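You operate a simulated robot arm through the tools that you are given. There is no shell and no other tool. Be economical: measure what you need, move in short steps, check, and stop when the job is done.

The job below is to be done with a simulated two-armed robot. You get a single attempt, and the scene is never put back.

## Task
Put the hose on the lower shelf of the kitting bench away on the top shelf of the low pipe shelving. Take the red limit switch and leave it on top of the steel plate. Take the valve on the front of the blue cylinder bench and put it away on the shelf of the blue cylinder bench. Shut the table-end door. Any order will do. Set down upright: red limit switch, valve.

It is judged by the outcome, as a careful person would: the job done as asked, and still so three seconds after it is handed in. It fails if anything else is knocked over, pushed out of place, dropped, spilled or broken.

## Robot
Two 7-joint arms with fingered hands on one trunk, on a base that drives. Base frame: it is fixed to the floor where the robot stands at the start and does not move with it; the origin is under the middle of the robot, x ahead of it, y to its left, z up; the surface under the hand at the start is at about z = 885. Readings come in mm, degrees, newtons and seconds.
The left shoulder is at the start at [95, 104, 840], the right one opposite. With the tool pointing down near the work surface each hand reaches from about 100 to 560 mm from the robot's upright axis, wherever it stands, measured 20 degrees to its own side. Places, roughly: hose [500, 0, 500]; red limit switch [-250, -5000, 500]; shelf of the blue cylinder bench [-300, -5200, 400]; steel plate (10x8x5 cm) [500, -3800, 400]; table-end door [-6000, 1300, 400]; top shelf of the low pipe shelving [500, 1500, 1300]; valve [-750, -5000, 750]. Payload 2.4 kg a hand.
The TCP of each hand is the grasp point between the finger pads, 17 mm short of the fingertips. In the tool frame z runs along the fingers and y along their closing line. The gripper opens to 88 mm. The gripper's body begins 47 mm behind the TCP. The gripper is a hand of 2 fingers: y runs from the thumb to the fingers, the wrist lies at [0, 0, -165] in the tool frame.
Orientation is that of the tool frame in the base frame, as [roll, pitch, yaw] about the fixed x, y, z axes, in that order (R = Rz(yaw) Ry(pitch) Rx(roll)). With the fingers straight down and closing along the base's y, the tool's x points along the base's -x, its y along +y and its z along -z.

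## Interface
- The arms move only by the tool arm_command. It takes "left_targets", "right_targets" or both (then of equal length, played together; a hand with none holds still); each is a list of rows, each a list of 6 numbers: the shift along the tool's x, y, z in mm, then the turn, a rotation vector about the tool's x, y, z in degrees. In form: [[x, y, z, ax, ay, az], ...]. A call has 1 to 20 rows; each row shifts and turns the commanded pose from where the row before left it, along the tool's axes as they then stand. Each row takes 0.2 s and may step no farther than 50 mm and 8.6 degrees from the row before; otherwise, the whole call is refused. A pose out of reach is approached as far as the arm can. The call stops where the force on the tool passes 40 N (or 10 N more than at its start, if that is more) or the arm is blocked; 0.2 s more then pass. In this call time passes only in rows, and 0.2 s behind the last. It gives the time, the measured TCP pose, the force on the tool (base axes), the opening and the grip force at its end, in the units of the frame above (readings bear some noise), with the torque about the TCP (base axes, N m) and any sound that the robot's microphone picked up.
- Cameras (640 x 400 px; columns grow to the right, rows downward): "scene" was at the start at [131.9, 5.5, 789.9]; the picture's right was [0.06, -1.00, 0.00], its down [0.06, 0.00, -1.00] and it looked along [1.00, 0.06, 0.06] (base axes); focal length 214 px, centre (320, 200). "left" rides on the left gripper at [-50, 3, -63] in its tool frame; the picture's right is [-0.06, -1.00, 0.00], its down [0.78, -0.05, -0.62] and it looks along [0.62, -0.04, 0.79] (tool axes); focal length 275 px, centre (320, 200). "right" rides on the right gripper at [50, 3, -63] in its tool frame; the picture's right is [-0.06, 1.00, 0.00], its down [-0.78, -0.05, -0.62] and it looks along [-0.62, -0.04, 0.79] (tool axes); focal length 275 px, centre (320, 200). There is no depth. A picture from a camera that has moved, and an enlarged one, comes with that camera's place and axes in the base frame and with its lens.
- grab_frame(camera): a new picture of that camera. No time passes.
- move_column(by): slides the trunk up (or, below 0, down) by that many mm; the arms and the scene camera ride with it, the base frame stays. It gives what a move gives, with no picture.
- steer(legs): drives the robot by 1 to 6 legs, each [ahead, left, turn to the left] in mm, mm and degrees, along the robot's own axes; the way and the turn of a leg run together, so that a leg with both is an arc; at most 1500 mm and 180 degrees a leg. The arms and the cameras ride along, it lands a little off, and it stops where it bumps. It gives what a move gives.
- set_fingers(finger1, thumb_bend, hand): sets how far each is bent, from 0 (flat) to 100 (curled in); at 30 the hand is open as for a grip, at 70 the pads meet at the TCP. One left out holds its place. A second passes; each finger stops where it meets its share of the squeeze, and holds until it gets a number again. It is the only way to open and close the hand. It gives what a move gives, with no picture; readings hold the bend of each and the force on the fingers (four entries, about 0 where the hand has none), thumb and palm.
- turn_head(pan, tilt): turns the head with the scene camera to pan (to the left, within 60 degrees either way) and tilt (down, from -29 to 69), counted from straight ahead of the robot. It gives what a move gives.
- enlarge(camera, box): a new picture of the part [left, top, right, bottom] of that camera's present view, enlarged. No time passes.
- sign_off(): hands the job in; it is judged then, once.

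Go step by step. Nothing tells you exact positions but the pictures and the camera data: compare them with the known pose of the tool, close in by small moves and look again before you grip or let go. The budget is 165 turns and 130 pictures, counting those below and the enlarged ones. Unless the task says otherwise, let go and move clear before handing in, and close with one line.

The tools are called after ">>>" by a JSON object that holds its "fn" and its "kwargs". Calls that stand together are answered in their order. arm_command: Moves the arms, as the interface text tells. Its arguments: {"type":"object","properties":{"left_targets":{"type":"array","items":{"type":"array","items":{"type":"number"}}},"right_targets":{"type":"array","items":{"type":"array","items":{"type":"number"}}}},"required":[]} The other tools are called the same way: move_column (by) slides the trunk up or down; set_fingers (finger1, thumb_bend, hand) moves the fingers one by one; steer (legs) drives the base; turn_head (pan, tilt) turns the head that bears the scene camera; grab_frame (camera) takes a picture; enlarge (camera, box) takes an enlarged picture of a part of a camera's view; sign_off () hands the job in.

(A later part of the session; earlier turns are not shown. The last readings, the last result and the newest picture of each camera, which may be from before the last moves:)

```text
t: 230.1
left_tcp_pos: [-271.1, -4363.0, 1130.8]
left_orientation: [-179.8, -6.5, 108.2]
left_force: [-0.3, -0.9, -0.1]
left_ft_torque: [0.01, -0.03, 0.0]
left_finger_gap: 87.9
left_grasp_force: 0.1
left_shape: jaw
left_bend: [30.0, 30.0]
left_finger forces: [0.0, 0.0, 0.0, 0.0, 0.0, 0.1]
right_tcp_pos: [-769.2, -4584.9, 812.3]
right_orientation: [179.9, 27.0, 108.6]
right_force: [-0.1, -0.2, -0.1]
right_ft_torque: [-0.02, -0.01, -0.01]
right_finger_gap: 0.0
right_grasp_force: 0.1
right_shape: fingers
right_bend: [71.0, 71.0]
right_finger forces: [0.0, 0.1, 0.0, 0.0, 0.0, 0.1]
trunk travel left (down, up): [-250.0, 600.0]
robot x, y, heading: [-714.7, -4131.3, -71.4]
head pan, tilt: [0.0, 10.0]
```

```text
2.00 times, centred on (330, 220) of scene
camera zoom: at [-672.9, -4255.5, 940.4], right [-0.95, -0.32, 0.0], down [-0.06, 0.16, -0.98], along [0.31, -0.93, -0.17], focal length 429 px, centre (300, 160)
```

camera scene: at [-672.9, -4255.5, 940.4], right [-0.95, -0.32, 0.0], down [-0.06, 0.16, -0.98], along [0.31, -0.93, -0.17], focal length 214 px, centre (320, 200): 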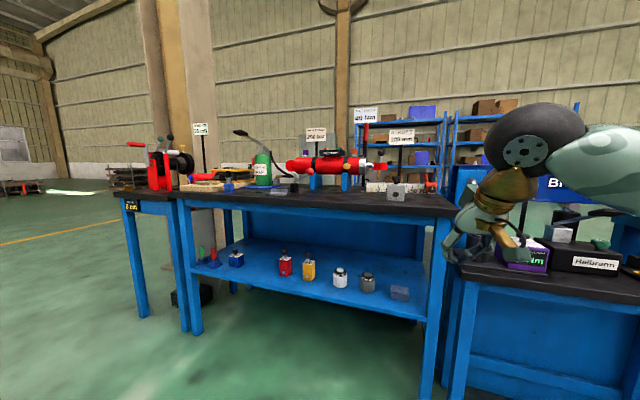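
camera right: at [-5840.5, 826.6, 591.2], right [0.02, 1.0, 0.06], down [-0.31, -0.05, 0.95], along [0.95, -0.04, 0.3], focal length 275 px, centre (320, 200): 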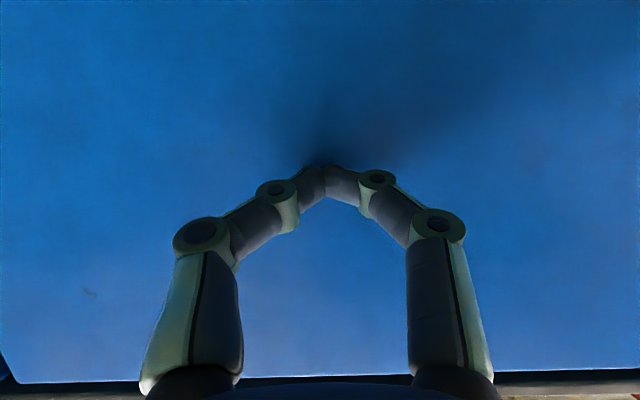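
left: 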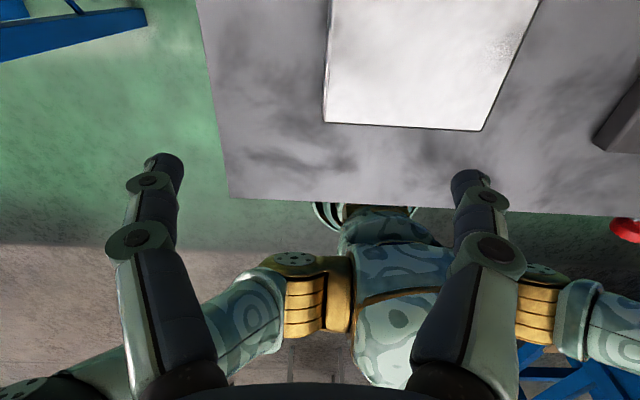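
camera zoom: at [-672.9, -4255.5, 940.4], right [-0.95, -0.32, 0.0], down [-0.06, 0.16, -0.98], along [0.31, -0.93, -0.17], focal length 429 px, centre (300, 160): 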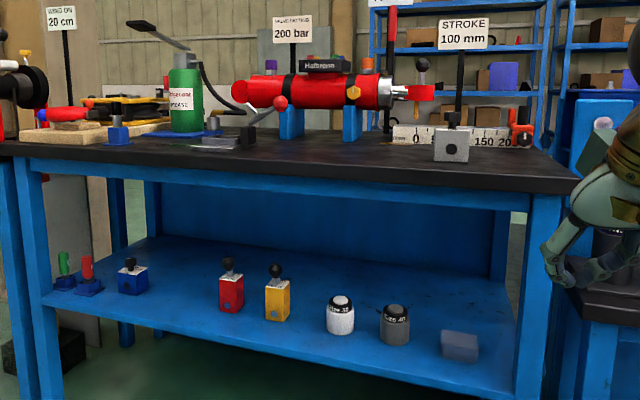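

Red limit switch: on the lower shelf near (-270, -5000). Valve: the grey block with a black knob on the bench top near (-695, -4950). I square up to the bench and raise the trunk.

>>> {"fn": "move_column", "kwargs": {"by": 150}}

>>> {"fn": "set_fingers", "kwargs": {"hand": "right", "finger1": 30, "thumb_bend": 30}}

>>> {"fn": "steer", "kwargs": {"legs": [[0, 0, -18.6], [130, 135, 0]]}}

>>> {"fn": "turn_head", "kwargs": {"pan": 0, "tilt": 30}}

>>> {"fn": "grab_frame", "kwargs": {"camera": "scene"}}

>>> {"fn": "grab_frame", "kwargs": {"camera": "right"}}

```text
t: 231.8
left_tcp_pos: [-271.4, -4362.0, 1281.6]
left_orientation: [-179.8, -6.5, 108.3]
left_force: [-0.5, -0.3, 0.7]
left_ft_torque: [0.0, -0.03, -0.03]
left_finger_gap: 87.9
left_grasp_force: 0.1
left_shape: jaw
left_bend: [30.0, 30.0]
left_finger forces: [0.0, 0.0, 0.1, 0.0, 0.0, 0.0]
right_tcp_pos: [-768.0, -4586.3, 960.9]
right_orientation: [-180.0, 26.9, 108.6]
right_force: [-0.9, 0.3, -0.1]
right_ft_torque: [-0.05, 0.02, 0.02]
right_finger_gap: 0.2
right_grasp_force: 0.1
right_shape: fingers
right_bend: [71.0, 71.0]
right_finger forces: [0.1, 0.1, 0.1, 0.0, 0.1, 0.0]
trunk travel left (down, up): [-400.0, 450.0]
robot x, y, heading: [-715.3, -4134.3, -71.4]
head pan, tilt: [0.0, 10.0]
```

```text
t: 232.8
left_tcp_pos: [-272.0, -4363.2, 1281.2]
left_orientation: [-179.7, -6.6, 108.2]
left_force: [0.0, 0.6, 0.8]
left_ft_torque: [0.02, -0.01, 0.02]
left_finger_gap: 87.7
left_grasp_force: 0.0
left_shape: jaw
left_bend: [30.0, 30.0]
left_finger forces: [0.0, 0.1, 0.0, 0.0, 0.1, 0.1]
right_tcp_pos: [-769.8, -4585.9, 962.7]
right_orientation: [179.9, 27.1, 108.5]
right_force: [-0.6, 0.0, 0.1]
right_ft_torque: [-0.01, 0.01, -0.01]
right_finger_gap: 83.7
right_grasp_force: 0.1
right_shape: fingers
right_bend: [30.0, 30.0]
right_finger forces: [0.0, 0.1, 0.1, 0.0, 0.0, 0.1]
trunk travel left (down, up): [-400.0, 450.0]
robot x, y, heading: [-711.7, -4132.7, -71.4]
head pan, tilt: [0.0, 10.0]
```

```text
t: 235.4
left_tcp_pos: [-235.1, -4624.5, 1280.8]
left_orientation: [-179.7, -6.5, 89.7]
left_force: [0.4, 0.0, 0.5]
left_ft_torque: [-0.01, 0.02, -0.03]
left_finger_gap: 88.1
left_grasp_force: 0.1
left_shape: jaw
left_bend: [30.0, 30.0]
left_finger forces: [0.0, 0.0, 0.1, 0.1, 0.1, 0.0]
right_tcp_pos: [-779.3, -4676.9, 961.8]
right_orientation: [-179.9, 26.9, 89.9]
right_force: [-0.3, 0.2, -0.5]
right_ft_torque: [0.0, -0.02, 0.02]
right_finger_gap: 83.5
right_grasp_force: 0.0
right_shape: fingers
right_bend: [30.0, 30.0]
right_finger forces: [0.1, 0.1, 0.1, 0.1, 0.0, 0.0]
trunk travel left (down, up): [-400.0, 450.0]
robot x, y, heading: [-582.8, -4267.5, -90.4]
head pan, tilt: [0.0, 10.0]
```

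```text
t: 236.2
left_tcp_pos: [-236.4, -4624.4, 1280.8]
left_orientation: [-179.8, -6.5, 89.7]
left_force: [0.2, -1.0, 0.1]
left_ft_torque: [0.0, -0.01, 0.02]
left_finger_gap: 88.1
left_grasp_force: 0.0
left_shape: jaw
left_bend: [30.0, 30.0]
left_finger forces: [0.0, 0.1, 0.0, 0.0, 0.0, 0.1]
right_tcp_pos: [-777.4, -4677.8, 962.4]
right_orientation: [179.9, 27.0, 89.9]
right_force: [-0.5, 0.5, 0.3]
right_ft_torque: [0.02, 0.0, 0.0]
right_finger_gap: 83.4
right_grasp_force: 0.0
right_shape: fingers
right_bend: [30.0, 30.0]
right_finger forces: [0.1, 0.0, 0.1, 0.0, 0.0, 0.0]
trunk travel left (down, up): [-400.0, 450.0]
robot x, y, heading: [-578.1, -4269.5, -90.1]
head pan, tilt: [0.0, 30.0]
```

```text
61 pictures are left
camera scene: at [-582.2, -4387.2, 1058.6], right [-1.0, 0.0, 0.0], down [0.0, 0.5, -0.87], along [0.0, -0.87, -0.5], focal length 214 px, centre (320, 200)
```

scene: 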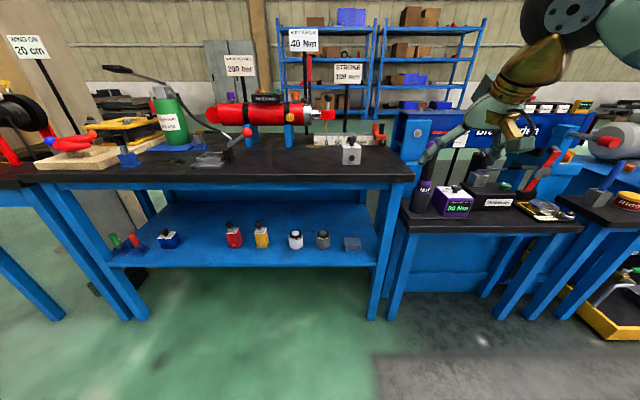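

```text
60 pictures are left
camera right: at [-775.4, -4603.8, 996.3], right [1.0, -0.06, 0.03], down [-0.05, -0.42, 0.91], along [-0.04, -0.91, -0.42], focal length 275 px, centre (320, 200)
```

right: 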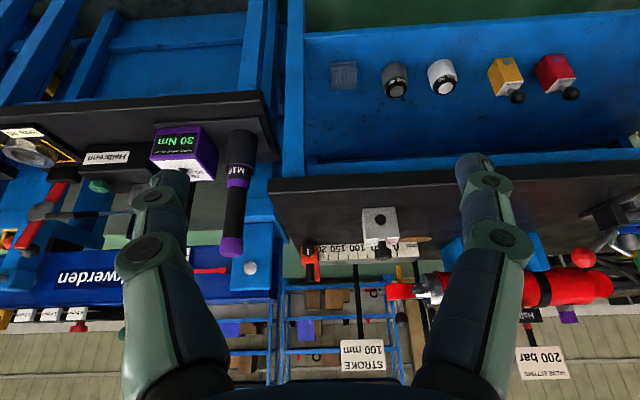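

Triangulated: valve at (-687, -5095, ~830) on the bench top (z about 805); red switch at (-195, -5138, 447) on the lower shelf (z about 420). I'll pitch the right hand to 45°, shift it in, and drive up to the bench.

>>> {"fn": "arm_command", "kwargs": {"right_targets": [[0, 0, 0, 0, -6, 0], [0, 0, 0, 0, -6, 0], [0, 0, 0, 0, -6, 0], [13, 40, 1, 0, 0, 0], [13, 40, 1, 0, 0, 0], [13, 40, 0, 0, 0, 0]]}}

>>> {"fn": "steer", "kwargs": {"legs": [[375, -28, 0]]}}

>>> {"fn": "grab_frame", "kwargs": {"camera": "right"}}

>>> {"fn": "grab_frame", "kwargs": {"camera": "scene"}}

```text
t: 237.7
left_tcp_pos: [-235.0, -4625.3, 1280.7]
left_orientation: [-179.8, -6.5, 89.6]
left_force: [0.5, 0.5, 0.1]
left_ft_torque: [0.01, 0.01, 0.01]
left_finger_gap: 87.9
left_grasp_force: 0.1
left_shape: jaw
left_bend: [30.0, 30.0]
left_finger forces: [0.0, 0.0, 0.0, 0.1, 0.1, 0.0]
right_tcp_pos: [-660.1, -4650.7, 932.5]
right_orientation: [-180.0, 45.0, 89.9]
right_force: [-1.1, 0.3, 0.2]
right_ft_torque: [-0.01, 0.01, 0.03]
right_finger_gap: 83.9
right_grasp_force: 0.1
right_shape: fingers
right_bend: [30.0, 30.0]
right_finger forces: [0.0, 0.0, 0.1, 0.0, 0.0, 0.0]
trunk travel left (down, up): [-400.0, 450.0]
robot x, y, heading: [-584.1, -4265.1, -90.2]
head pan, tilt: [0.0, 30.0]
```

```text
t: 240.0
left_tcp_pos: [-264.1, -4993.5, 1281.0]
left_orientation: [-179.8, -6.4, 89.8]
left_force: [-1.0, -0.5, 0.4]
left_ft_torque: [-0.02, 0.02, 0.01]
left_finger_gap: 87.7
left_grasp_force: 0.0
left_shape: jaw
left_bend: [30.0, 30.0]
left_finger forces: [0.0, 0.1, 0.0, 0.1, 0.0, 0.1]
right_tcp_pos: [-688.5, -5020.5, 933.3]
right_orientation: [180.0, 44.8, 89.9]
right_force: [0.2, 0.2, 0.0]
right_ft_torque: [-0.03, -0.02, -0.02]
right_finger_gap: 83.6
right_grasp_force: 0.0
right_shape: fingers
right_bend: [30.0, 30.0]
right_finger forces: [0.1, 0.0, 0.0, 0.0, 0.0, 0.0]
trunk travel left (down, up): [-400.0, 450.0]
robot x, y, heading: [-608.0, -4636.3, -90.0]
head pan, tilt: [0.0, 30.0]
```

```text
59 pictures are left
camera right: at [-684.9, -4940.8, 942.9], right [1.0, -0.04, 0.04], down [-0.05, -0.12, 0.99], along [-0.04, -0.99, -0.12], focal length 275 px, centre (320, 200)
```

right: 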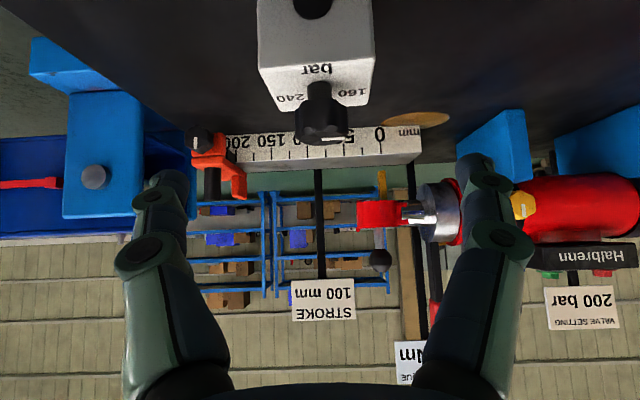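

```text
58 pictures are left
camera scene: at [-611.1, -4757.2, 1058.5], right [-1.0, 0.0, 0.0], down [0.0, 0.5, -0.87], along [0.0, -0.87, -0.5], focal length 214 px, centre (320, 200)
```

scene: 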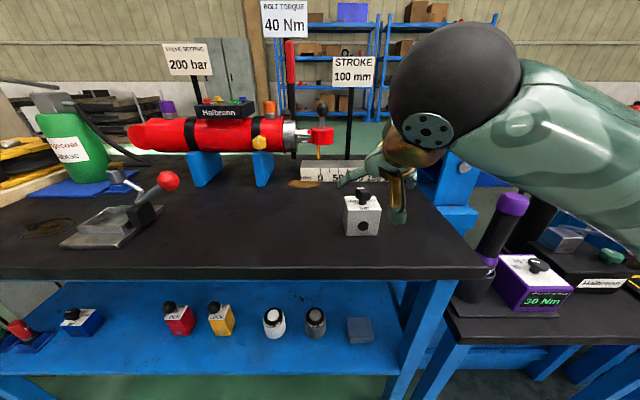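

The valve's in line with the hand at x = -688. I come down and forward along the approach line.

>>> {"fn": "arm_command", "kwargs": {"right_targets": [[20, 0, 32.5, 0, 0, 0], [0, 0, 35, 0, 0, 0], [0, 0, 15, 0, 0, 0]]}}

>>> {"fn": "grab_frame", "kwargs": {"camera": "right"}}

>>> {"fn": "enlarge", "kwargs": {"camera": "scene", "box": [280, 140, 460, 260]}}

```text
t: 240.8
left_tcp_pos: [-263.8, -4992.3, 1280.4]
left_orientation: [-179.8, -6.4, 89.7]
left_force: [-0.1, -0.4, -0.6]
left_ft_torque: [-0.01, -0.02, 0.01]
left_finger_gap: 87.6
left_grasp_force: 0.1
left_shape: jaw
left_bend: [30.0, 30.0]
left_finger forces: [0.1, 0.0, 0.1, 0.0, 0.0, 0.0]
right_tcp_pos: [-687.7, -5065.0, 861.1]
right_orientation: [-180.0, 45.1, 90.1]
right_force: [0.6, -0.2, -0.7]
right_ft_torque: [0.02, 0.0, 0.0]
right_finger_gap: 83.5
right_grasp_force: 0.0
right_shape: fingers
right_bend: [30.0, 30.0]
right_finger forces: [0.0, 0.0, 0.1, 0.0, 0.1, 0.0]
trunk travel left (down, up): [-400.0, 450.0]
robot x, y, heading: [-607.9, -4630.4, -90.2]
head pan, tilt: [0.0, 30.0]
```

```text
57 pictures are left
camera right: at [-685.2, -4985.7, 870.8], right [1.0, -0.04, 0.04], down [-0.05, -0.12, 0.99], along [-0.04, -0.99, -0.12], focal length 275 px, centre (320, 200)
```

right: 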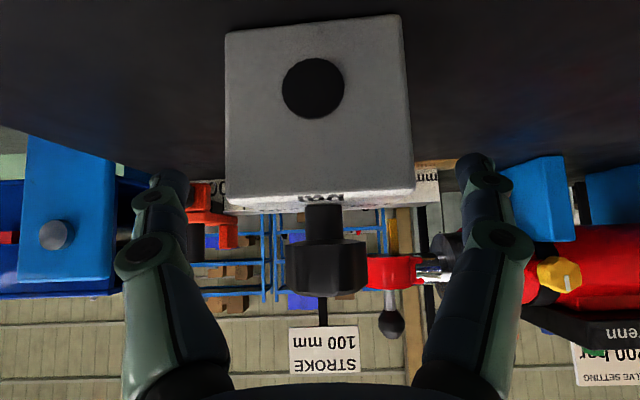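

```text
3.33 times, centred on (370, 200) of scene
camera zoom: at [-611.0, -4757.0, 1058.6], right [-1.0, 0.0, 0.0], down [0.0, 0.5, -0.87], along [0.0, -0.87, -0.5], focal length 715 px, centre (153, 200)
```

zoom: 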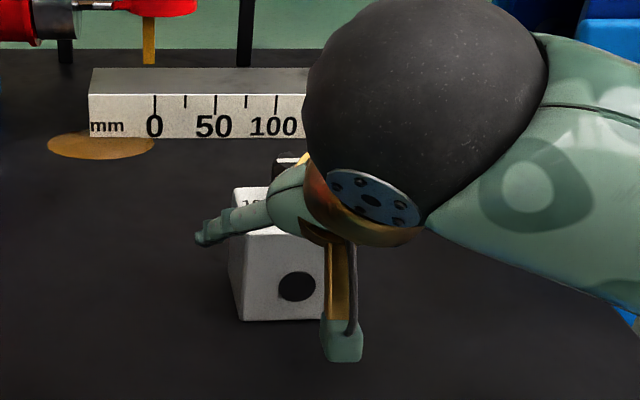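

>>> {"fn": "arm_command", "kwargs": {"right_targets": [[2, 0, 16, 0, 0, 0], [0, 0, 17, 0, 0, 0]]}}

>>> {"fn": "set_fingers", "kwargs": {"hand": "right", "finger1": 60, "thumb_bend": 60}}

>>> {"fn": "grab_frame", "kwargs": {"camera": "right"}}

```text
t: 241.4
left_tcp_pos: [-265.0, -4992.8, 1281.4]
left_orientation: [-179.7, -6.4, 89.8]
left_force: [0.4, 0.5, -0.6]
left_ft_torque: [-0.02, 0.02, 0.0]
left_finger_gap: 87.8
left_grasp_force: 0.0
left_shape: jaw
left_bend: [30.0, 30.0]
left_finger forces: [0.0, 0.0, 0.1, 0.0, 0.0, 0.0]
right_tcp_pos: [-688.2, -5086.4, 837.3]
right_orientation: [-179.9, 45.0, 90.0]
right_force: [0.4, 3.0, 1.6]
right_ft_torque: [0.02, -0.02, 0.01]
right_finger_gap: 85.2
right_grasp_force: 1.8
right_shape: fingers
right_bend: [30.0, 30.0]
right_finger forces: [1.9, 0.1, 0.0, 0.0, 1.8, 0.0]
trunk travel left (down, up): [-400.0, 450.0]
robot x, y, heading: [-610.4, -4638.0, -90.3]
head pan, tilt: [0.0, 30.0]
```

```text
t: 242.4
left_tcp_pos: [-265.2, -4992.5, 1281.7]
left_orientation: [-179.8, -6.4, 89.8]
left_force: [0.5, -0.4, -0.6]
left_ft_torque: [0.05, 0.02, 0.0]
left_finger_gap: 87.8
left_grasp_force: 0.0
left_shape: jaw
left_bend: [30.0, 30.0]
left_finger forces: [0.0, 0.0, 0.1, 0.0, 0.1, 0.0]
right_tcp_pos: [-688.2, -5086.2, 836.5]
right_orientation: [179.9, 44.9, 90.0]
right_force: [-1.3, 1.9, 2.7]
right_ft_torque: [-0.02, 0.08, 0.01]
right_finger_gap: 52.2
right_grasp_force: 14.5
right_shape: fingers
right_bend: [52.0, 53.0]
right_finger forces: [13.6, 0.0, 0.0, 0.0, 15.4, 0.0]
trunk travel left (down, up): [-400.0, 450.0]
robot x, y, heading: [-613.8, -4638.4, -90.3]
head pan, tilt: [0.0, 30.0]
```

```text
55 pictures are left
camera right: at [-685.2, -5006.7, 846.9], right [1.0, -0.04, 0.04], down [-0.05, -0.12, 0.99], along [-0.04, -0.99, -0.12], focal length 275 px, centre (320, 200)
```

right: 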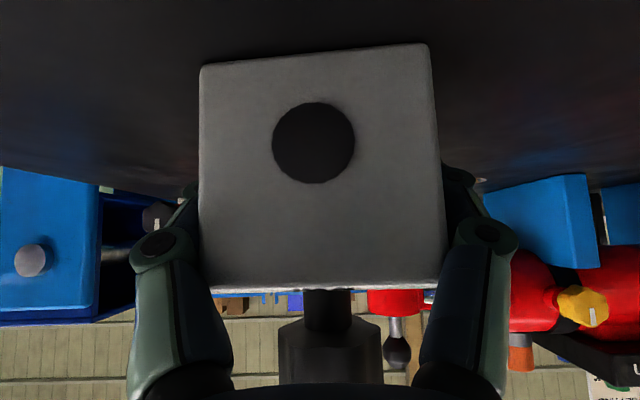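

>>> {"fn": "set_fingers", "kwargs": {"hand": "right", "finger1": 72, "thumb_bend": 72}}

>>> {"fn": "arm_command", "kwargs": {"right_targets": [[-7, 0, -7, 0, 0, 0], [-14, 0, -14, 0, 0, 0], [-21, 0, -21, 0, 0, 0], [-21, 0, -21, 0, 0, 0]]}}

>>> {"fn": "grab_frame", "kwargs": {"camera": "scene"}}

>>> {"fn": "grab_frame", "kwargs": {"camera": "right"}}

```text
t: 243.4
left_tcp_pos: [-265.8, -4993.1, 1281.5]
left_orientation: [-179.8, -6.3, 89.8]
left_force: [-0.5, 0.0, 0.0]
left_ft_torque: [0.01, -0.01, -0.02]
left_finger_gap: 88.2
left_grasp_force: 0.1
left_shape: jaw
left_bend: [30.0, 30.0]
left_finger forces: [0.0, 0.0, 0.0, 0.0, 0.0, 0.0]
right_tcp_pos: [-688.0, -5086.2, 837.0]
right_orientation: [179.8, 45.0, 89.9]
right_force: [-3.4, 2.2, 2.4]
right_ft_torque: [-0.03, 0.14, 0.03]
right_finger_gap: 51.7
right_grasp_force: 20.9
right_shape: fingers
right_bend: [54.0, 56.0]
right_finger forces: [19.0, 0.0, 0.0, 0.1, 22.3, 0.0]
trunk travel left (down, up): [-400.0, 450.0]
robot x, y, heading: [-612.5, -4638.0, -90.1]
head pan, tilt: [0.0, 30.0]
```

```text
t: 244.4
left_tcp_pos: [-264.8, -4994.5, 1279.7]
left_orientation: [-179.7, -6.5, 89.7]
left_force: [0.4, 1.3, -0.4]
left_ft_torque: [0.02, 0.0, 0.01]
left_finger_gap: 87.8
left_grasp_force: 0.2
left_shape: jaw
left_bend: [30.0, 30.0]
left_finger forces: [0.1, 0.1, 0.0, 0.0, 0.0, 0.0]
right_tcp_pos: [-689.1, -5086.0, 925.6]
right_orientation: [180.0, 44.8, 90.1]
right_force: [0.9, 0.7, -8.2]
right_ft_torque: [0.05, -0.02, 0.02]
right_finger_gap: 51.4
right_grasp_force: 16.3
right_shape: fingers
right_bend: [52.0, 56.0]
right_finger forces: [16.4, 0.0, 0.1, 0.0, 17.1, 0.0]
trunk travel left (down, up): [-400.0, 450.0]
robot x, y, heading: [-606.8, -4635.2, -90.1]
head pan, tilt: [0.0, 30.0]
```

```text
54 pictures are left
camera scene: at [-611.1, -4757.4, 1058.5], right [-1.0, 0.0, 0.0], down [0.0, 0.5, -0.87], along [0.0, -0.87, -0.5], focal length 214 px, centre (320, 200)
```

scene: 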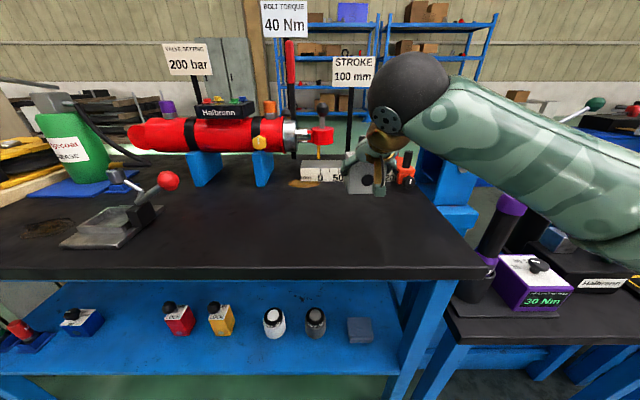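

```text
53 pictures are left
camera right: at [-684.9, -5007.2, 935.3], right [1.0, -0.04, 0.04], down [-0.05, -0.12, 0.99], along [-0.04, -0.99, -0.12], focal length 275 px, centre (320, 200)
```

right: 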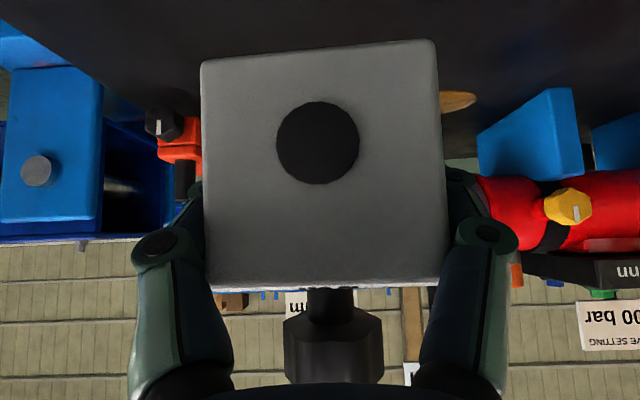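

The valve is held upright. I'll back off, swing the left arm out to the side, lower the trunk fully, and slide left to face the free spot on the shelf between the blue and red items.

>>> {"fn": "steer", "kwargs": {"legs": [[-420, 0, 0]]}}

>>> {"fn": "arm_command", "kwargs": {"left_targets": [[33, 28, 0, 0, 0, 0], [33, 28, 0, 0, 0, 0], [33, 28, 0, 0, 0, 0], [33, 28, 0, 0, 0, 0], [33, 28, 0, 0, 0, 0], [33, 28, 0, 0, 0, 0]]}}

>>> {"fn": "move_column", "kwargs": {"by": -400}}

>>> {"fn": "steer", "kwargs": {"legs": [[0, 625, 0]]}}

>>> {"fn": "grab_frame", "kwargs": {"camera": "scene"}}

```text
t: 247.0
left_tcp_pos: [-266.6, -4568.3, 1280.5]
left_orientation: [-179.8, -6.5, 89.1]
left_force: [0.2, -0.2, -0.7]
left_ft_torque: [-0.01, 0.0, -0.03]
left_finger_gap: 87.8
left_grasp_force: 0.1
left_shape: jaw
left_bend: [30.0, 30.0]
left_finger forces: [0.1, 0.0, 0.0, 0.0, 0.0, 0.1]
right_tcp_pos: [-690.3, -4658.0, 925.2]
right_orientation: [179.9, 44.9, 89.3]
right_force: [0.3, 0.5, -7.8]
right_ft_torque: [0.1, 0.02, 0.03]
right_finger_gap: 51.0
right_grasp_force: 16.2
right_shape: fingers
right_bend: [52.0, 56.0]
right_finger forces: [16.3, 0.0, 0.1, 0.1, 17.2, 0.0]
trunk travel left (down, up): [-400.0, 450.0]
robot x, y, heading: [-610.6, -4206.7, -90.8]
head pan, tilt: [0.0, 30.0]
```

```text
t: 248.4
left_tcp_pos: [-138.0, -4523.7, 1205.6]
left_orientation: [-179.8, -6.6, 89.0]
left_force: [-0.2, 0.1, -0.5]
left_ft_torque: [-0.02, 0.0, -0.01]
left_finger_gap: 87.9
left_grasp_force: 0.0
left_shape: jaw
left_bend: [30.0, 30.0]
left_finger forces: [0.0, 0.0, 0.0, 0.0, 0.1, 0.0]
left hand out of reach, approached as far as the arm can: row 1, 2, 3, 4, 5, 6
right_tcp_pos: [-689.7, -4657.3, 925.7]
right_orientation: [-179.9, 44.9, 89.4]
right_force: [-0.5, 0.3, -8.9]
right_ft_torque: [0.1, 0.02, -0.01]
right_finger_gap: 51.3
right_grasp_force: 17.1
right_shape: fingers
right_bend: [52.0, 56.0]
right_finger forces: [16.0, 0.1, 0.1, 0.0, 16.8, 0.0]
trunk travel left (down, up): [-400.0, 450.0]
robot x, y, heading: [-610.3, -4206.2, -90.8]
head pan, tilt: [0.0, 30.0]
```

```text
t: 252.3
left_tcp_pos: [-137.8, -4600.2, 708.9]
left_orientation: [-179.8, -25.4, 89.1]
left_force: [-0.4, 0.2, 0.0]
left_ft_torque: [0.0, -0.01, 0.01]
left_finger_gap: 88.0
left_grasp_force: 0.0
left_shape: jaw
left_bend: [30.0, 30.0]
left_finger forces: [0.1, 0.1, 0.1, 0.0, 0.1, 0.1]
right_tcp_pos: [-691.2, -4657.2, 525.5]
right_orientation: [179.9, 44.9, 89.2]
right_force: [0.3, -0.4, -8.0]
right_ft_torque: [0.05, -0.01, -0.01]
right_finger_gap: 51.0
right_grasp_force: 16.4
right_shape: fingers
right_bend: [52.0, 56.0]
right_finger forces: [16.0, 0.0, 0.0, 0.0, 16.7, 0.0]
trunk travel left (down, up): [0.0, 850.0]
robot x, y, heading: [-607.6, -4207.2, -91.1]
head pan, tilt: [0.0, 30.0]
```

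```text
t: 255.8
left_tcp_pos: [492.7, -4603.0, 709.4]
left_orientation: [-179.8, -25.4, 89.5]
left_force: [0.0, -0.6, -0.6]
left_ft_torque: [0.04, 0.0, 0.01]
left_finger_gap: 88.1
left_grasp_force: 0.0
left_shape: jaw
left_bend: [30.0, 30.0]
left_finger forces: [0.1, 0.1, 0.0, 0.0, 0.1, 0.1]
right_tcp_pos: [-58.5, -4663.4, 525.0]
right_orientation: [179.9, 44.9, 89.7]
right_force: [-0.2, -0.8, -7.8]
right_ft_torque: [0.1, 0.0, 0.05]
right_finger_gap: 51.3
right_grasp_force: 16.3
right_shape: fingers
right_bend: [52.0, 56.0]
right_finger forces: [16.0, 0.1, 0.0, 0.0, 16.6, 0.0]
trunk travel left (down, up): [0.0, 850.0]
robot x, y, heading: [18.3, -4212.7, -90.5]
head pan, tilt: [0.0, 30.0]
```

```text
52 pictures are left
camera scene: at [19.8, -4352.5, 664.3], right [-1.0, 0.01, 0.0], down [0.0, 0.5, -0.87], along [-0.01, -0.87, -0.5], focal length 214 px, centre (320, 200)
```

scene: 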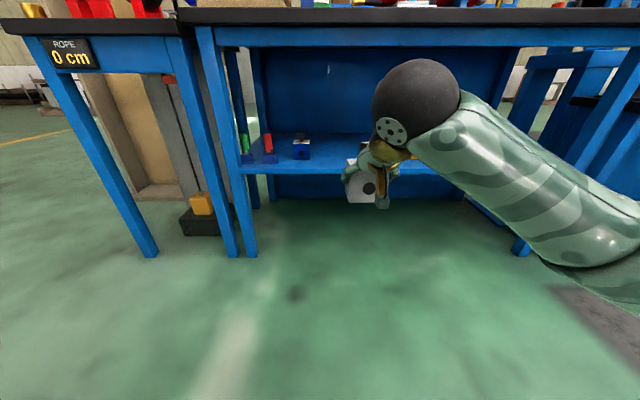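

The left hand now hangs too far forward; I'll draw it back before driving in.

>>> {"fn": "arm_command", "kwargs": {"left_targets": [[40, 0, 18, 0, 0, 0], [40, 0, 18, 0, 0, 0], [40, 0, 18, 0, 0, 0], [40, 0, 18, 0, 0, 0], [40, 0, 18, 0, 0, 0], [40, 0, 18, 0, 0, 0]]}}

>>> {"fn": "grab_frame", "kwargs": {"camera": "right"}}

```text
t: 257.2
left_tcp_pos: [498.2, -4570.6, 670.4]
left_orientation: [-179.8, -25.3, 89.5]
left_force: [-0.5, 0.2, 0.4]
left_ft_torque: [-0.01, 0.0, -0.02]
left_finger_gap: 88.0
left_grasp_force: 0.1
left_shape: jaw
left_bend: [30.0, 30.0]
left_finger forces: [0.0, 0.1, 0.0, 0.1, 0.0, 0.1]
left hand out of reach, approached as far as the arm can: row 1, 2, 3, 4, 5, 6
right_tcp_pos: [-58.8, -4662.5, 524.7]
right_orientation: [180.0, 44.8, 89.7]
right_force: [-0.4, 0.0, -8.4]
right_ft_torque: [0.06, 0.0, 0.0]
right_finger_gap: 51.2
right_grasp_force: 16.8
right_shape: fingers
right_bend: [52.0, 56.0]
right_finger forces: [15.9, 0.0, 0.0, 0.1, 16.4, 0.1]
trunk travel left (down, up): [0.0, 850.0]
robot x, y, heading: [21.6, -4213.4, -90.3]
head pan, tilt: [0.0, 30.0]
```

```text
51 pictures are left
camera right: at [-54.9, -4583.9, 535.2], right [1.0, -0.05, 0.04], down [-0.05, -0.12, 0.99], along [-0.04, -0.99, -0.12], focal length 275 px, centre (320, 200)
```

right: 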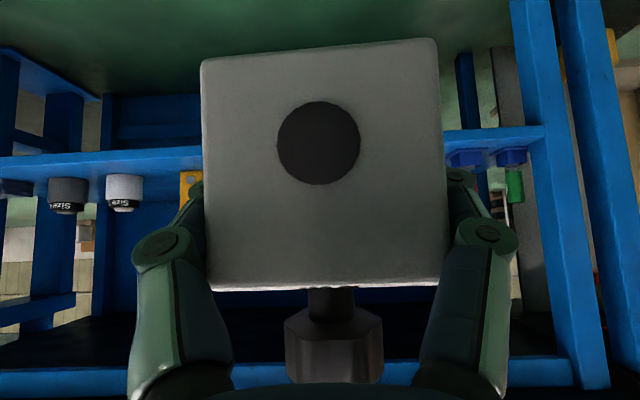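

>>> {"fn": "arm_command", "kwargs": {"left_targets": [[0.6, -18, 35, 0, 0, 0], [0.6, -18, 35, 0, 0, 0], [0.6, -18, 35, 0, 0, 0], [0.6, -18, 35, 0, 0, 0], [0.6, -18, 35, 0, 0, 0], [0.6, -18, 35, 0, 0, 0], [0.6, -18, 35, 0, 0, 0]]}}

```text
t: 258.8
left_tcp_pos: [374.4, -4460.1, 453.0]
left_orientation: [-179.9, -25.3, 89.5]
left_force: [-0.6, -0.3, -0.3]
left_ft_torque: [-0.01, -0.01, -0.05]
left_finger_gap: 88.1
left_grasp_force: 0.0
left_shape: jaw
left_bend: [30.0, 30.0]
left_finger forces: [0.0, 0.0, 0.0, 0.0, 0.0, 0.0]
right_tcp_pos: [-58.0, -4663.0, 524.8]
right_orientation: [-179.9, 44.9, 89.7]
right_force: [0.4, -0.8, -8.3]
right_ft_torque: [0.07, -0.02, 0.0]
right_finger_gap: 51.1
right_grasp_force: 16.3
right_shape: fingers
right_bend: [52.0, 56.0]
right_finger forces: [15.8, 0.0, 0.1, 0.1, 16.5, 0.1]
trunk travel left (down, up): [0.0, 850.0]
robot x, y, heading: [19.1, -4213.1, -90.6]
head pan, tilt: [0.0, 30.0]
```

>>> {"fn": "arm_command", "kwargs": {"left_targets": [[24, 0, 11, 0, -8.3, 0], [30, 0, 7, 0, -8.3, 0], [30, 0, 3, 0, -8.3, 0]]}}

>>> {"fn": "steer", "kwargs": {"legs": [[270, 0, 0.5]]}}

>>> {"fn": "grab_frame", "kwargs": {"camera": "scene"}}

>>> {"fn": "grab_frame", "kwargs": {"camera": "right"}}

```text
t: 259.6
left_tcp_pos: [371.1, -4371.5, 455.3]
left_orientation: [-179.8, -0.5, 89.6]
left_force: [0.7, -0.4, 0.0]
left_ft_torque: [0.0, -0.02, -0.01]
left_finger_gap: 87.6
left_grasp_force: 0.2
left_shape: jaw
left_bend: [30.0, 30.0]
left_finger forces: [0.1, 0.0, 0.0, 0.1, 0.0, 0.0]
right_tcp_pos: [-59.0, -4663.5, 525.0]
right_orientation: [180.0, 44.9, 89.7]
right_force: [-0.1, -0.5, -8.1]
right_ft_torque: [0.06, -0.03, -0.03]
right_finger_gap: 51.1
right_grasp_force: 16.0
right_shape: fingers
right_bend: [52.0, 56.0]
right_finger forces: [15.8, 0.0, 0.0, 0.0, 16.4, 0.0]
trunk travel left (down, up): [0.0, 850.0]
robot x, y, heading: [14.3, -4212.2, -90.3]
head pan, tilt: [0.0, 30.0]
```

```text
t: 261.5
left_tcp_pos: [371.3, -4635.1, 456.2]
left_orientation: [-179.8, -0.4, 89.8]
left_force: [0.5, 0.2, 0.2]
left_ft_torque: [0.0, 0.01, 0.0]
left_finger_gap: 88.0
left_grasp_force: 0.1
left_shape: jaw
left_bend: [30.0, 30.0]
left_finger forces: [0.0, 0.0, 0.0, 0.0, 0.1, 0.1]
right_tcp_pos: [-58.1, -4928.7, 524.9]
right_orientation: [-180.0, 44.9, 89.9]
right_force: [0.3, 0.0, -8.8]
right_ft_torque: [0.05, -0.02, 0.02]
right_finger_gap: 50.9
right_grasp_force: 15.9
right_shape: fingers
right_bend: [52.0, 56.0]
right_finger forces: [15.6, 0.0, 0.1, 0.1, 16.4, 0.0]
trunk travel left (down, up): [0.0, 850.0]
robot x, y, heading: [19.7, -4478.2, -90.2]
head pan, tilt: [0.0, 30.0]
```

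```text
50 pictures are left
camera scene: at [19.0, -4617.3, 664.3], right [-1.0, 0.0, 0.0], down [0.0, 0.5, -0.87], along [0.0, -0.87, -0.5], focal length 214 px, centre (320, 200)
```

scene: 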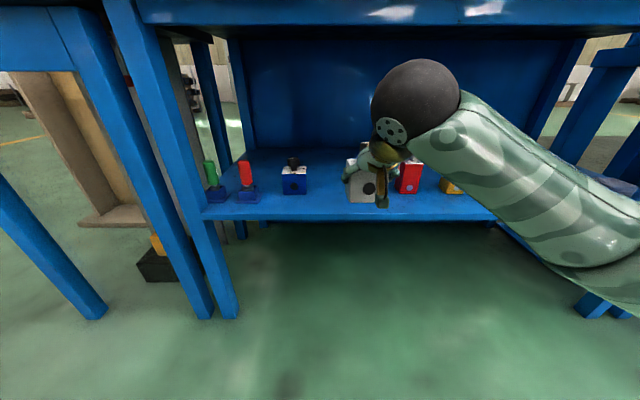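

```text
49 pictures are left
camera right: at [-55.0, -4848.8, 535.2], right [1.0, -0.04, 0.04], down [-0.05, -0.12, 0.99], along [-0.04, -0.99, -0.12], focal length 275 px, centre (320, 200)
```

right: 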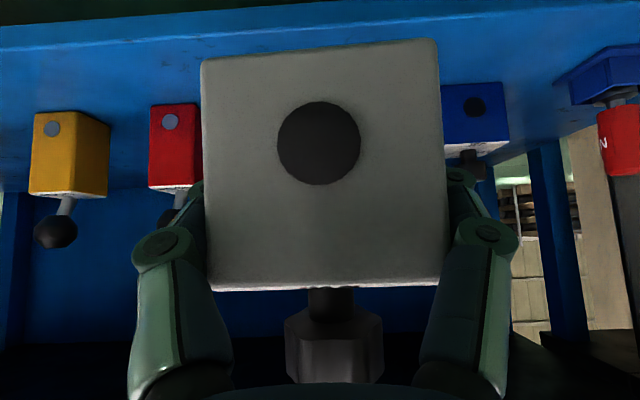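

The gap between the blue and red items spans x = -170 to 51, and the shelf is at about z = 419. I'll lower a bit, drive in 135 mm, then settle the valve down.

>>> {"fn": "arm_command", "kwargs": {"right_targets": [[12, 0, 12, 0, 0, 0], [12, 0, 12, 0, 0, 0]]}}

>>> {"fn": "steer", "kwargs": {"legs": [[138, 0, 0]]}}

>>> {"fn": "grab_frame", "kwargs": {"camera": "scene"}}

```text
t: 262.1
left_tcp_pos: [372.1, -4635.6, 456.8]
left_orientation: [-179.8, -0.5, 89.9]
left_force: [0.2, 0.1, -0.4]
left_ft_torque: [0.0, 0.01, 0.04]
left_finger_gap: 87.6
left_grasp_force: 0.1
left_shape: jaw
left_bend: [30.0, 30.0]
left_finger forces: [0.0, 0.0, 0.0, 0.0, 0.0, 0.0]
right_tcp_pos: [-60.1, -4926.9, 492.2]
right_orientation: [179.9, 44.9, 89.9]
right_force: [-0.7, -0.1, -8.4]
right_ft_torque: [0.05, 0.04, 0.0]
right_finger_gap: 51.0
right_grasp_force: 15.8
right_shape: fingers
right_bend: [52.0, 56.0]
right_finger forces: [15.8, 0.0, 0.1, 0.1, 16.3, 0.0]
trunk travel left (down, up): [0.0, 850.0]
robot x, y, heading: [15.4, -4478.3, -90.4]
head pan, tilt: [0.0, 30.0]
```

```text
t: 263.4
left_tcp_pos: [372.0, -4774.2, 456.7]
left_orientation: [-179.8, -0.5, 89.9]
left_force: [-0.3, 0.3, -0.1]
left_ft_torque: [0.01, 0.01, -0.02]
left_finger_gap: 87.9
left_grasp_force: 0.0
left_shape: jaw
left_bend: [30.0, 30.0]
left_finger forces: [0.1, 0.1, 0.0, 0.1, 0.0, 0.0]
right_tcp_pos: [-57.6, -5068.2, 490.9]
right_orientation: [-180.0, 45.0, 90.1]
right_force: [-0.4, -0.2, -9.3]
right_ft_torque: [0.08, 0.03, 0.02]
right_finger_gap: 50.8
right_grasp_force: 16.2
right_shape: fingers
right_bend: [52.0, 56.0]
right_finger forces: [15.7, 0.0, 0.0, 0.0, 16.3, 0.0]
trunk travel left (down, up): [0.0, 850.0]
robot x, y, heading: [17.4, -4613.5, -90.2]
head pan, tilt: [0.0, 30.0]
```

```text
48 pictures are left
camera scene: at [19.0, -4756.3, 664.3], right [-1.0, 0.0, 0.0], down [0.0, 0.5, -0.87], along [0.0, -0.87, -0.5], focal length 214 px, centre (320, 200)
```

scene: 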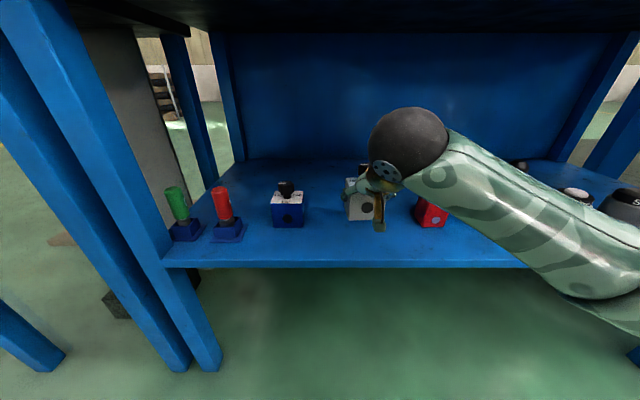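

>>> {"fn": "arm_command", "kwargs": {"right_targets": [[10, 0, 10, 0, 0, 0], [11, 0, 11, 0, 0, 0], [3, 0, 3, 0, 0, 0]]}}

>>> {"fn": "arm_command", "kwargs": {"right_targets": [[2, 0, 2, 0, 0, 0], [1.5, 0, 1.5, 0, 0, 0]]}}

>>> {"fn": "grab_frame", "kwargs": {"camera": "right"}}

```text
t: 264.2
left_tcp_pos: [371.1, -4773.3, 455.6]
left_orientation: [-179.8, -0.6, 89.8]
left_force: [0.1, -0.4, -0.7]
left_ft_torque: [-0.03, -0.03, -0.02]
left_finger_gap: 87.6
left_grasp_force: 0.2
left_shape: jaw
left_bend: [30.0, 30.0]
left_finger forces: [0.0, 0.0, 0.0, 0.0, 0.0, 0.0]
right_tcp_pos: [-58.6, -5068.3, 457.0]
right_orientation: [-179.9, 44.9, 90.0]
right_force: [0.1, -0.5, -8.2]
right_ft_torque: [0.07, 0.03, -0.01]
right_finger_gap: 51.0
right_grasp_force: 16.3
right_shape: fingers
right_bend: [52.0, 56.0]
right_finger forces: [15.6, 0.0, 0.0, 0.1, 16.2, 0.0]
trunk travel left (down, up): [0.0, 850.0]
robot x, y, heading: [19.5, -4619.3, -89.8]
head pan, tilt: [0.0, 30.0]
```

```text
t: 264.8
left_tcp_pos: [370.9, -4773.8, 455.6]
left_orientation: [-179.8, -0.5, 89.9]
left_force: [-0.2, 0.2, 0.3]
left_ft_torque: [-0.01, -0.05, 0.03]
left_finger_gap: 87.7
left_grasp_force: 0.1
left_shape: jaw
left_bend: [30.0, 30.0]
left_finger forces: [0.1, 0.0, 0.1, 0.1, 0.0, 0.1]
right_tcp_pos: [-58.3, -5065.8, 451.8]
right_orientation: [-180.0, 44.8, 90.0]
right_force: [-0.6, 0.1, -7.9]
right_ft_torque: [0.08, 0.02, -0.01]
right_finger_gap: 51.1
right_grasp_force: 15.7
right_shape: fingers
right_bend: [52.0, 56.0]
right_finger forces: [15.7, 0.0, 0.0, 0.1, 16.2, 0.0]
trunk travel left (down, up): [0.0, 850.0]
robot x, y, heading: [18.1, -4618.6, -90.3]
head pan, tilt: [0.0, 30.0]
```

```text
47 pictures are left
camera right: at [-55.5, -4987.0, 462.6], right [1.0, -0.04, 0.04], down [-0.05, -0.12, 0.99], along [-0.04, -0.99, -0.12], focal length 275 px, centre (320, 200)
```

right: 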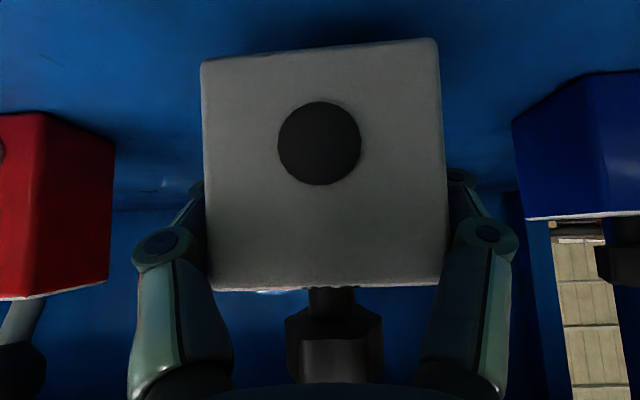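

>>> {"fn": "arm_command", "kwargs": {"right_targets": [[1.5, 0, 1.5, 0, 0, 0], [1.5, 0, 1.5, 0, 0, 0]]}}

>>> {"fn": "arm_command", "kwargs": {"right_targets": [[1.5, 0, 1.5, 0, 0, 0], [1.5, 0, 1.5, 0, 0, 0]]}}

```text
t: 265.4
left_tcp_pos: [371.0, -4773.4, 455.8]
left_orientation: [-179.7, -0.4, 89.9]
left_force: [0.6, -0.1, -0.7]
left_ft_torque: [0.01, 0.02, -0.03]
left_finger_gap: 88.2
left_grasp_force: 0.0
left_shape: jaw
left_bend: [30.0, 30.0]
left_finger forces: [0.0, 0.1, 0.0, 0.0, 0.0, 0.0]
right_tcp_pos: [-57.9, -5067.6, 449.1]
right_orientation: [179.9, 44.7, 89.9]
right_force: [-0.2, 0.2, -8.5]
right_ft_torque: [0.07, 0.03, 0.02]
right_finger_gap: 51.1
right_grasp_force: 15.9
right_shape: fingers
right_bend: [52.0, 56.0]
right_finger forces: [15.6, 0.1, 0.0, 0.1, 16.2, 0.0]
trunk travel left (down, up): [0.0, 850.0]
robot x, y, heading: [21.4, -4617.7, -90.2]
head pan, tilt: [0.0, 30.0]
```

```text
t: 266.0
left_tcp_pos: [371.6, -4774.2, 456.2]
left_orientation: [-179.9, -0.5, 89.9]
left_force: [0.0, -0.1, -0.2]
left_ft_torque: [-0.01, 0.0, -0.02]
left_finger_gap: 87.9
left_grasp_force: 0.2
left_shape: jaw
left_bend: [30.0, 30.0]
left_finger forces: [0.0, 0.1, 0.1, 0.0, 0.0, 0.0]
right_tcp_pos: [-58.5, -5067.7, 444.6]
right_orientation: [179.9, 44.8, 90.0]
right_force: [0.5, -0.7, -8.1]
right_ft_torque: [0.1, -0.01, -0.03]
right_finger_gap: 51.2
right_grasp_force: 15.5
right_shape: fingers
right_bend: [52.0, 56.0]
right_finger forces: [15.6, 0.1, 0.1, 0.1, 16.2, 0.0]
trunk travel left (down, up): [0.0, 850.0]
robot x, y, heading: [21.1, -4617.6, -90.2]
head pan, tilt: [0.0, 30.0]
```

>>> {"fn": "arm_command", "kwargs": {"right_targets": [[1.5, 0, 1.5, 0, 0, 0], [1.5, 0, 1.5, 0, 0, 0]]}}

>>> {"fn": "enlarge", "kwargs": {"camera": "scene", "box": [260, 150, 460, 275]}}

```text
t: 266.6
left_tcp_pos: [370.8, -4774.4, 455.5]
left_orientation: [-179.7, -0.5, 90.0]
left_force: [0.3, 0.0, -0.4]
left_ft_torque: [0.01, 0.01, -0.01]
left_finger_gap: 87.8
left_grasp_force: 0.1
left_shape: jaw
left_bend: [30.0, 30.0]
left_finger forces: [0.0, 0.0, 0.0, 0.0, 0.1, 0.0]
right_tcp_pos: [-58.9, -5067.6, 440.3]
right_orientation: [-180.0, 44.9, 90.1]
right_force: [0.4, 0.1, -5.9]
right_ft_torque: [0.0, 0.05, -0.01]
right_finger_gap: 50.9
right_grasp_force: 16.4
right_shape: fingers
right_bend: [52.0, 56.0]
right_finger forces: [16.4, 0.0, 0.0, 0.0, 16.4, 0.0]
trunk travel left (down, up): [0.0, 850.0]
robot x, y, heading: [21.3, -4618.4, -90.1]
head pan, tilt: [0.0, 30.0]
```

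```text
3.20 times, centred on (360, 212) of scene
camera zoom: at [19.0, -4756.2, 664.4], right [-1.0, 0.0, 0.0], down [0.0, 0.5, -0.87], along [0.0, -0.87, -0.5], focal length 686 px, centre (192, 160)
```

zoom: 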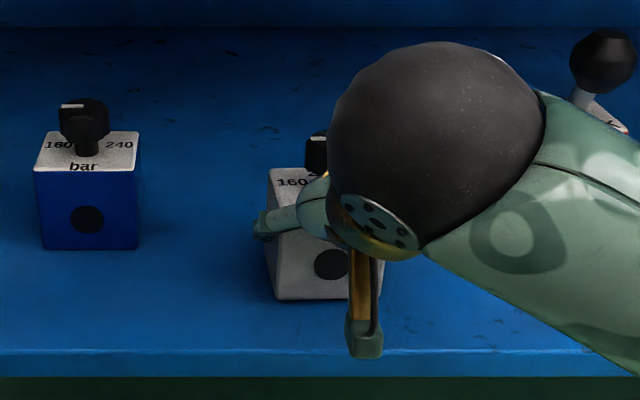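

>>> {"fn": "arm_command", "kwargs": {"right_targets": [[1.2, 0, 1.2, 0, 0, 0]]}}

>>> {"fn": "set_fingers", "kwargs": {"hand": "right", "finger1": 42, "thumb_bend": 44}}

>>> {"fn": "set_fingers", "kwargs": {"hand": "right", "finger1": 32, "thumb_bend": 32}}

>>> {"fn": "grab_frame", "kwargs": {"camera": "right"}}

```text
t: 267.0
left_tcp_pos: [371.3, -4773.7, 455.8]
left_orientation: [-179.8, -0.6, 90.0]
left_force: [0.1, 0.4, -0.9]
left_ft_torque: [0.01, 0.02, 0.02]
left_finger_gap: 87.8
left_grasp_force: 0.0
left_shape: jaw
left_bend: [30.0, 30.0]
left_finger forces: [0.1, 0.1, 0.0, 0.0, 0.0, 0.0]
right_tcp_pos: [-58.3, -5066.1, 439.0]
right_orientation: [179.8, 45.0, 89.9]
right_force: [-0.6, 2.2, -1.0]
right_ft_torque: [-0.07, 0.05, 0.0]
right_finger_gap: 51.2
right_grasp_force: 17.5
right_shape: fingers
right_bend: [52.0, 56.0]
right_finger forces: [17.4, 0.0, 0.1, 0.0, 16.8, 0.0]
trunk travel left (down, up): [0.0, 850.0]
robot x, y, heading: [22.8, -4619.1, -90.4]
head pan, tilt: [0.0, 30.0]
```

```text
t: 268.0
left_tcp_pos: [371.7, -4772.8, 455.8]
left_orientation: [-179.8, -0.6, 89.9]
left_force: [0.2, -0.5, 0.1]
left_ft_torque: [0.01, 0.0, 0.01]
left_finger_gap: 88.0
left_grasp_force: 0.1
left_shape: jaw
left_bend: [30.0, 30.0]
left_finger forces: [0.0, 0.0, 0.0, 0.0, 0.1, 0.0]
right_tcp_pos: [-57.6, -5066.0, 438.7]
right_orientation: [-180.0, 45.0, 90.0]
right_force: [-0.4, 1.0, -1.8]
right_ft_torque: [-0.09, 0.03, 0.0]
right_finger_gap: 58.8
right_grasp_force: 2.9
right_shape: fingers
right_bend: [42.0, 44.0]
right_finger forces: [3.1, 0.1, 0.1, 0.1, 2.0, 0.1]
trunk travel left (down, up): [0.0, 850.0]
robot x, y, heading: [15.4, -4618.4, -90.0]
head pan, tilt: [0.0, 30.0]
```

```text
t: 269.0
left_tcp_pos: [371.2, -4772.1, 457.4]
left_orientation: [-179.9, -0.5, 89.8]
left_force: [0.0, 0.2, 0.1]
left_ft_torque: [0.01, -0.01, 0.01]
left_finger_gap: 88.0
left_grasp_force: 0.3
left_shape: jaw
left_bend: [30.0, 30.0]
left_finger forces: [0.0, 0.0, 0.0, 0.0, 0.1, 0.0]
right_tcp_pos: [-58.1, -5066.6, 438.3]
right_orientation: [180.0, 44.8, 89.9]
right_force: [0.5, 0.6, 0.4]
right_ft_torque: [-0.02, -0.01, 0.01]
right_finger_gap: 79.3
right_grasp_force: 0.0
right_shape: fingers
right_bend: [32.0, 32.0]
right_finger forces: [0.5, 0.1, 0.0, 0.0, 0.1, 0.0]
trunk travel left (down, up): [0.0, 850.0]
robot x, y, heading: [20.4, -4616.1, -90.2]
head pan, tilt: [0.0, 30.0]
```

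```text
45 pictures are left
camera right: at [-55.1, -4986.8, 448.6], right [1.0, -0.04, 0.04], down [-0.05, -0.12, 0.99], along [-0.04, -0.99, -0.12], focal length 275 px, centre (320, 200)
```

right: 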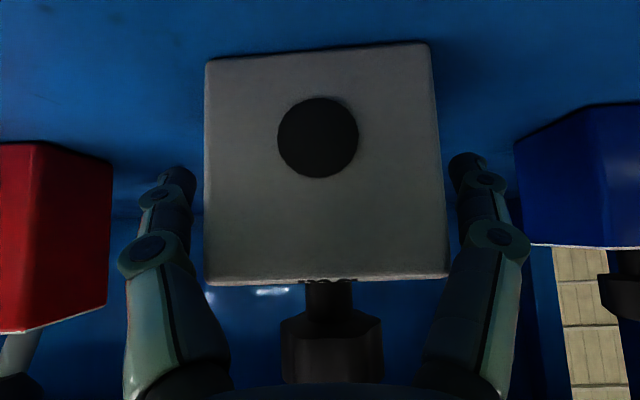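

The valve stands upright on the shelf. I retract along the tool axis, back out a little and slide over to the red switch.

>>> {"fn": "arm_command", "kwargs": {"right_targets": [[0, 0, -30, 0, 0, 0], [0, 0, -35, 0, 0, 0]]}}

>>> {"fn": "steer", "kwargs": {"legs": [[-130, 0, 0], [0, -145, 0]]}}

>>> {"fn": "grab_frame", "kwargs": {"camera": "right"}}

>>> {"fn": "grab_frame", "kwargs": {"camera": "scene"}}

```text
t: 269.6
left_tcp_pos: [371.4, -4773.1, 456.4]
left_orientation: [-179.8, -0.5, 89.8]
left_force: [0.7, -0.8, 0.1]
left_ft_torque: [0.01, 0.03, -0.01]
left_finger_gap: 87.9
left_grasp_force: 0.1
left_shape: jaw
left_bend: [30.0, 30.0]
left_finger forces: [0.1, 0.1, 0.0, 0.1, 0.0, 0.1]
right_tcp_pos: [-57.8, -5020.7, 484.7]
right_orientation: [180.0, 45.0, 90.1]
right_force: [-0.8, 0.1, -0.3]
right_ft_torque: [0.0, -0.03, -0.02]
right_finger_gap: 79.4
right_grasp_force: 0.1
right_shape: fingers
right_bend: [32.0, 32.0]
right_finger forces: [0.1, 0.0, 0.0, 0.0, 0.0, 0.0]
trunk travel left (down, up): [0.0, 850.0]
robot x, y, heading: [19.5, -4616.2, -90.3]
head pan, tilt: [0.0, 30.0]
```

```text
t: 271.8
left_tcp_pos: [228.1, -4644.1, 455.9]
left_orientation: [-179.8, -0.5, 89.7]
left_force: [0.3, -0.3, 0.1]
left_ft_torque: [-0.01, -0.01, -0.02]
left_finger_gap: 88.0
left_grasp_force: 0.1
left_shape: jaw
left_bend: [30.0, 30.0]
left_finger forces: [0.0, 0.0, 0.0, 0.0, 0.0, 0.0]
right_tcp_pos: [-203.2, -4891.4, 483.3]
right_orientation: [-180.0, 44.9, 89.8]
right_force: [0.2, 0.6, -0.5]
right_ft_torque: [0.02, -0.02, -0.03]
right_finger_gap: 79.5
right_grasp_force: 0.0
right_shape: fingers
right_bend: [32.0, 32.0]
right_finger forces: [0.0, 0.1, 0.0, 0.1, 0.0, 0.1]
trunk travel left (down, up): [0.0, 850.0]
robot x, y, heading: [-119.8, -4490.5, -90.1]
head pan, tilt: [0.0, 30.0]
```

```text
44 pictures are left
camera right: at [-198.3, -4811.3, 494.5], right [1.0, -0.05, 0.04], down [-0.05, -0.12, 0.99], along [-0.04, -0.99, -0.12], focal length 275 px, centre (320, 200)
```

right: 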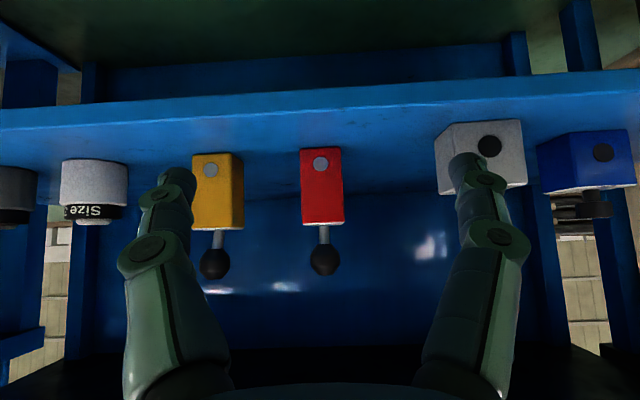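

```text
43 pictures are left
camera scene: at [-124.1, -4626.4, 664.4], right [-1.0, 0.0, 0.0], down [0.0, 0.5, -0.87], along [0.0, -0.87, -0.5], focal length 214 px, centre (320, 200)
```

scene: 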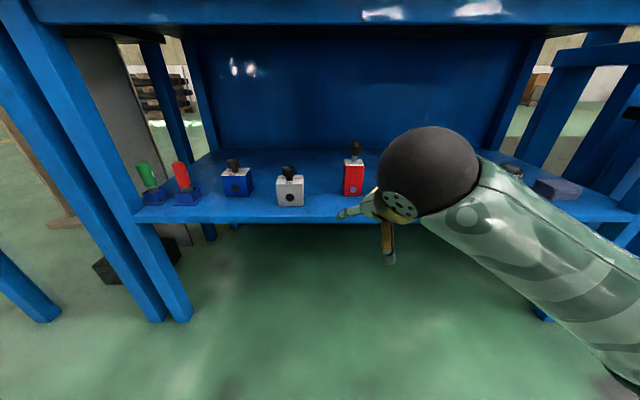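

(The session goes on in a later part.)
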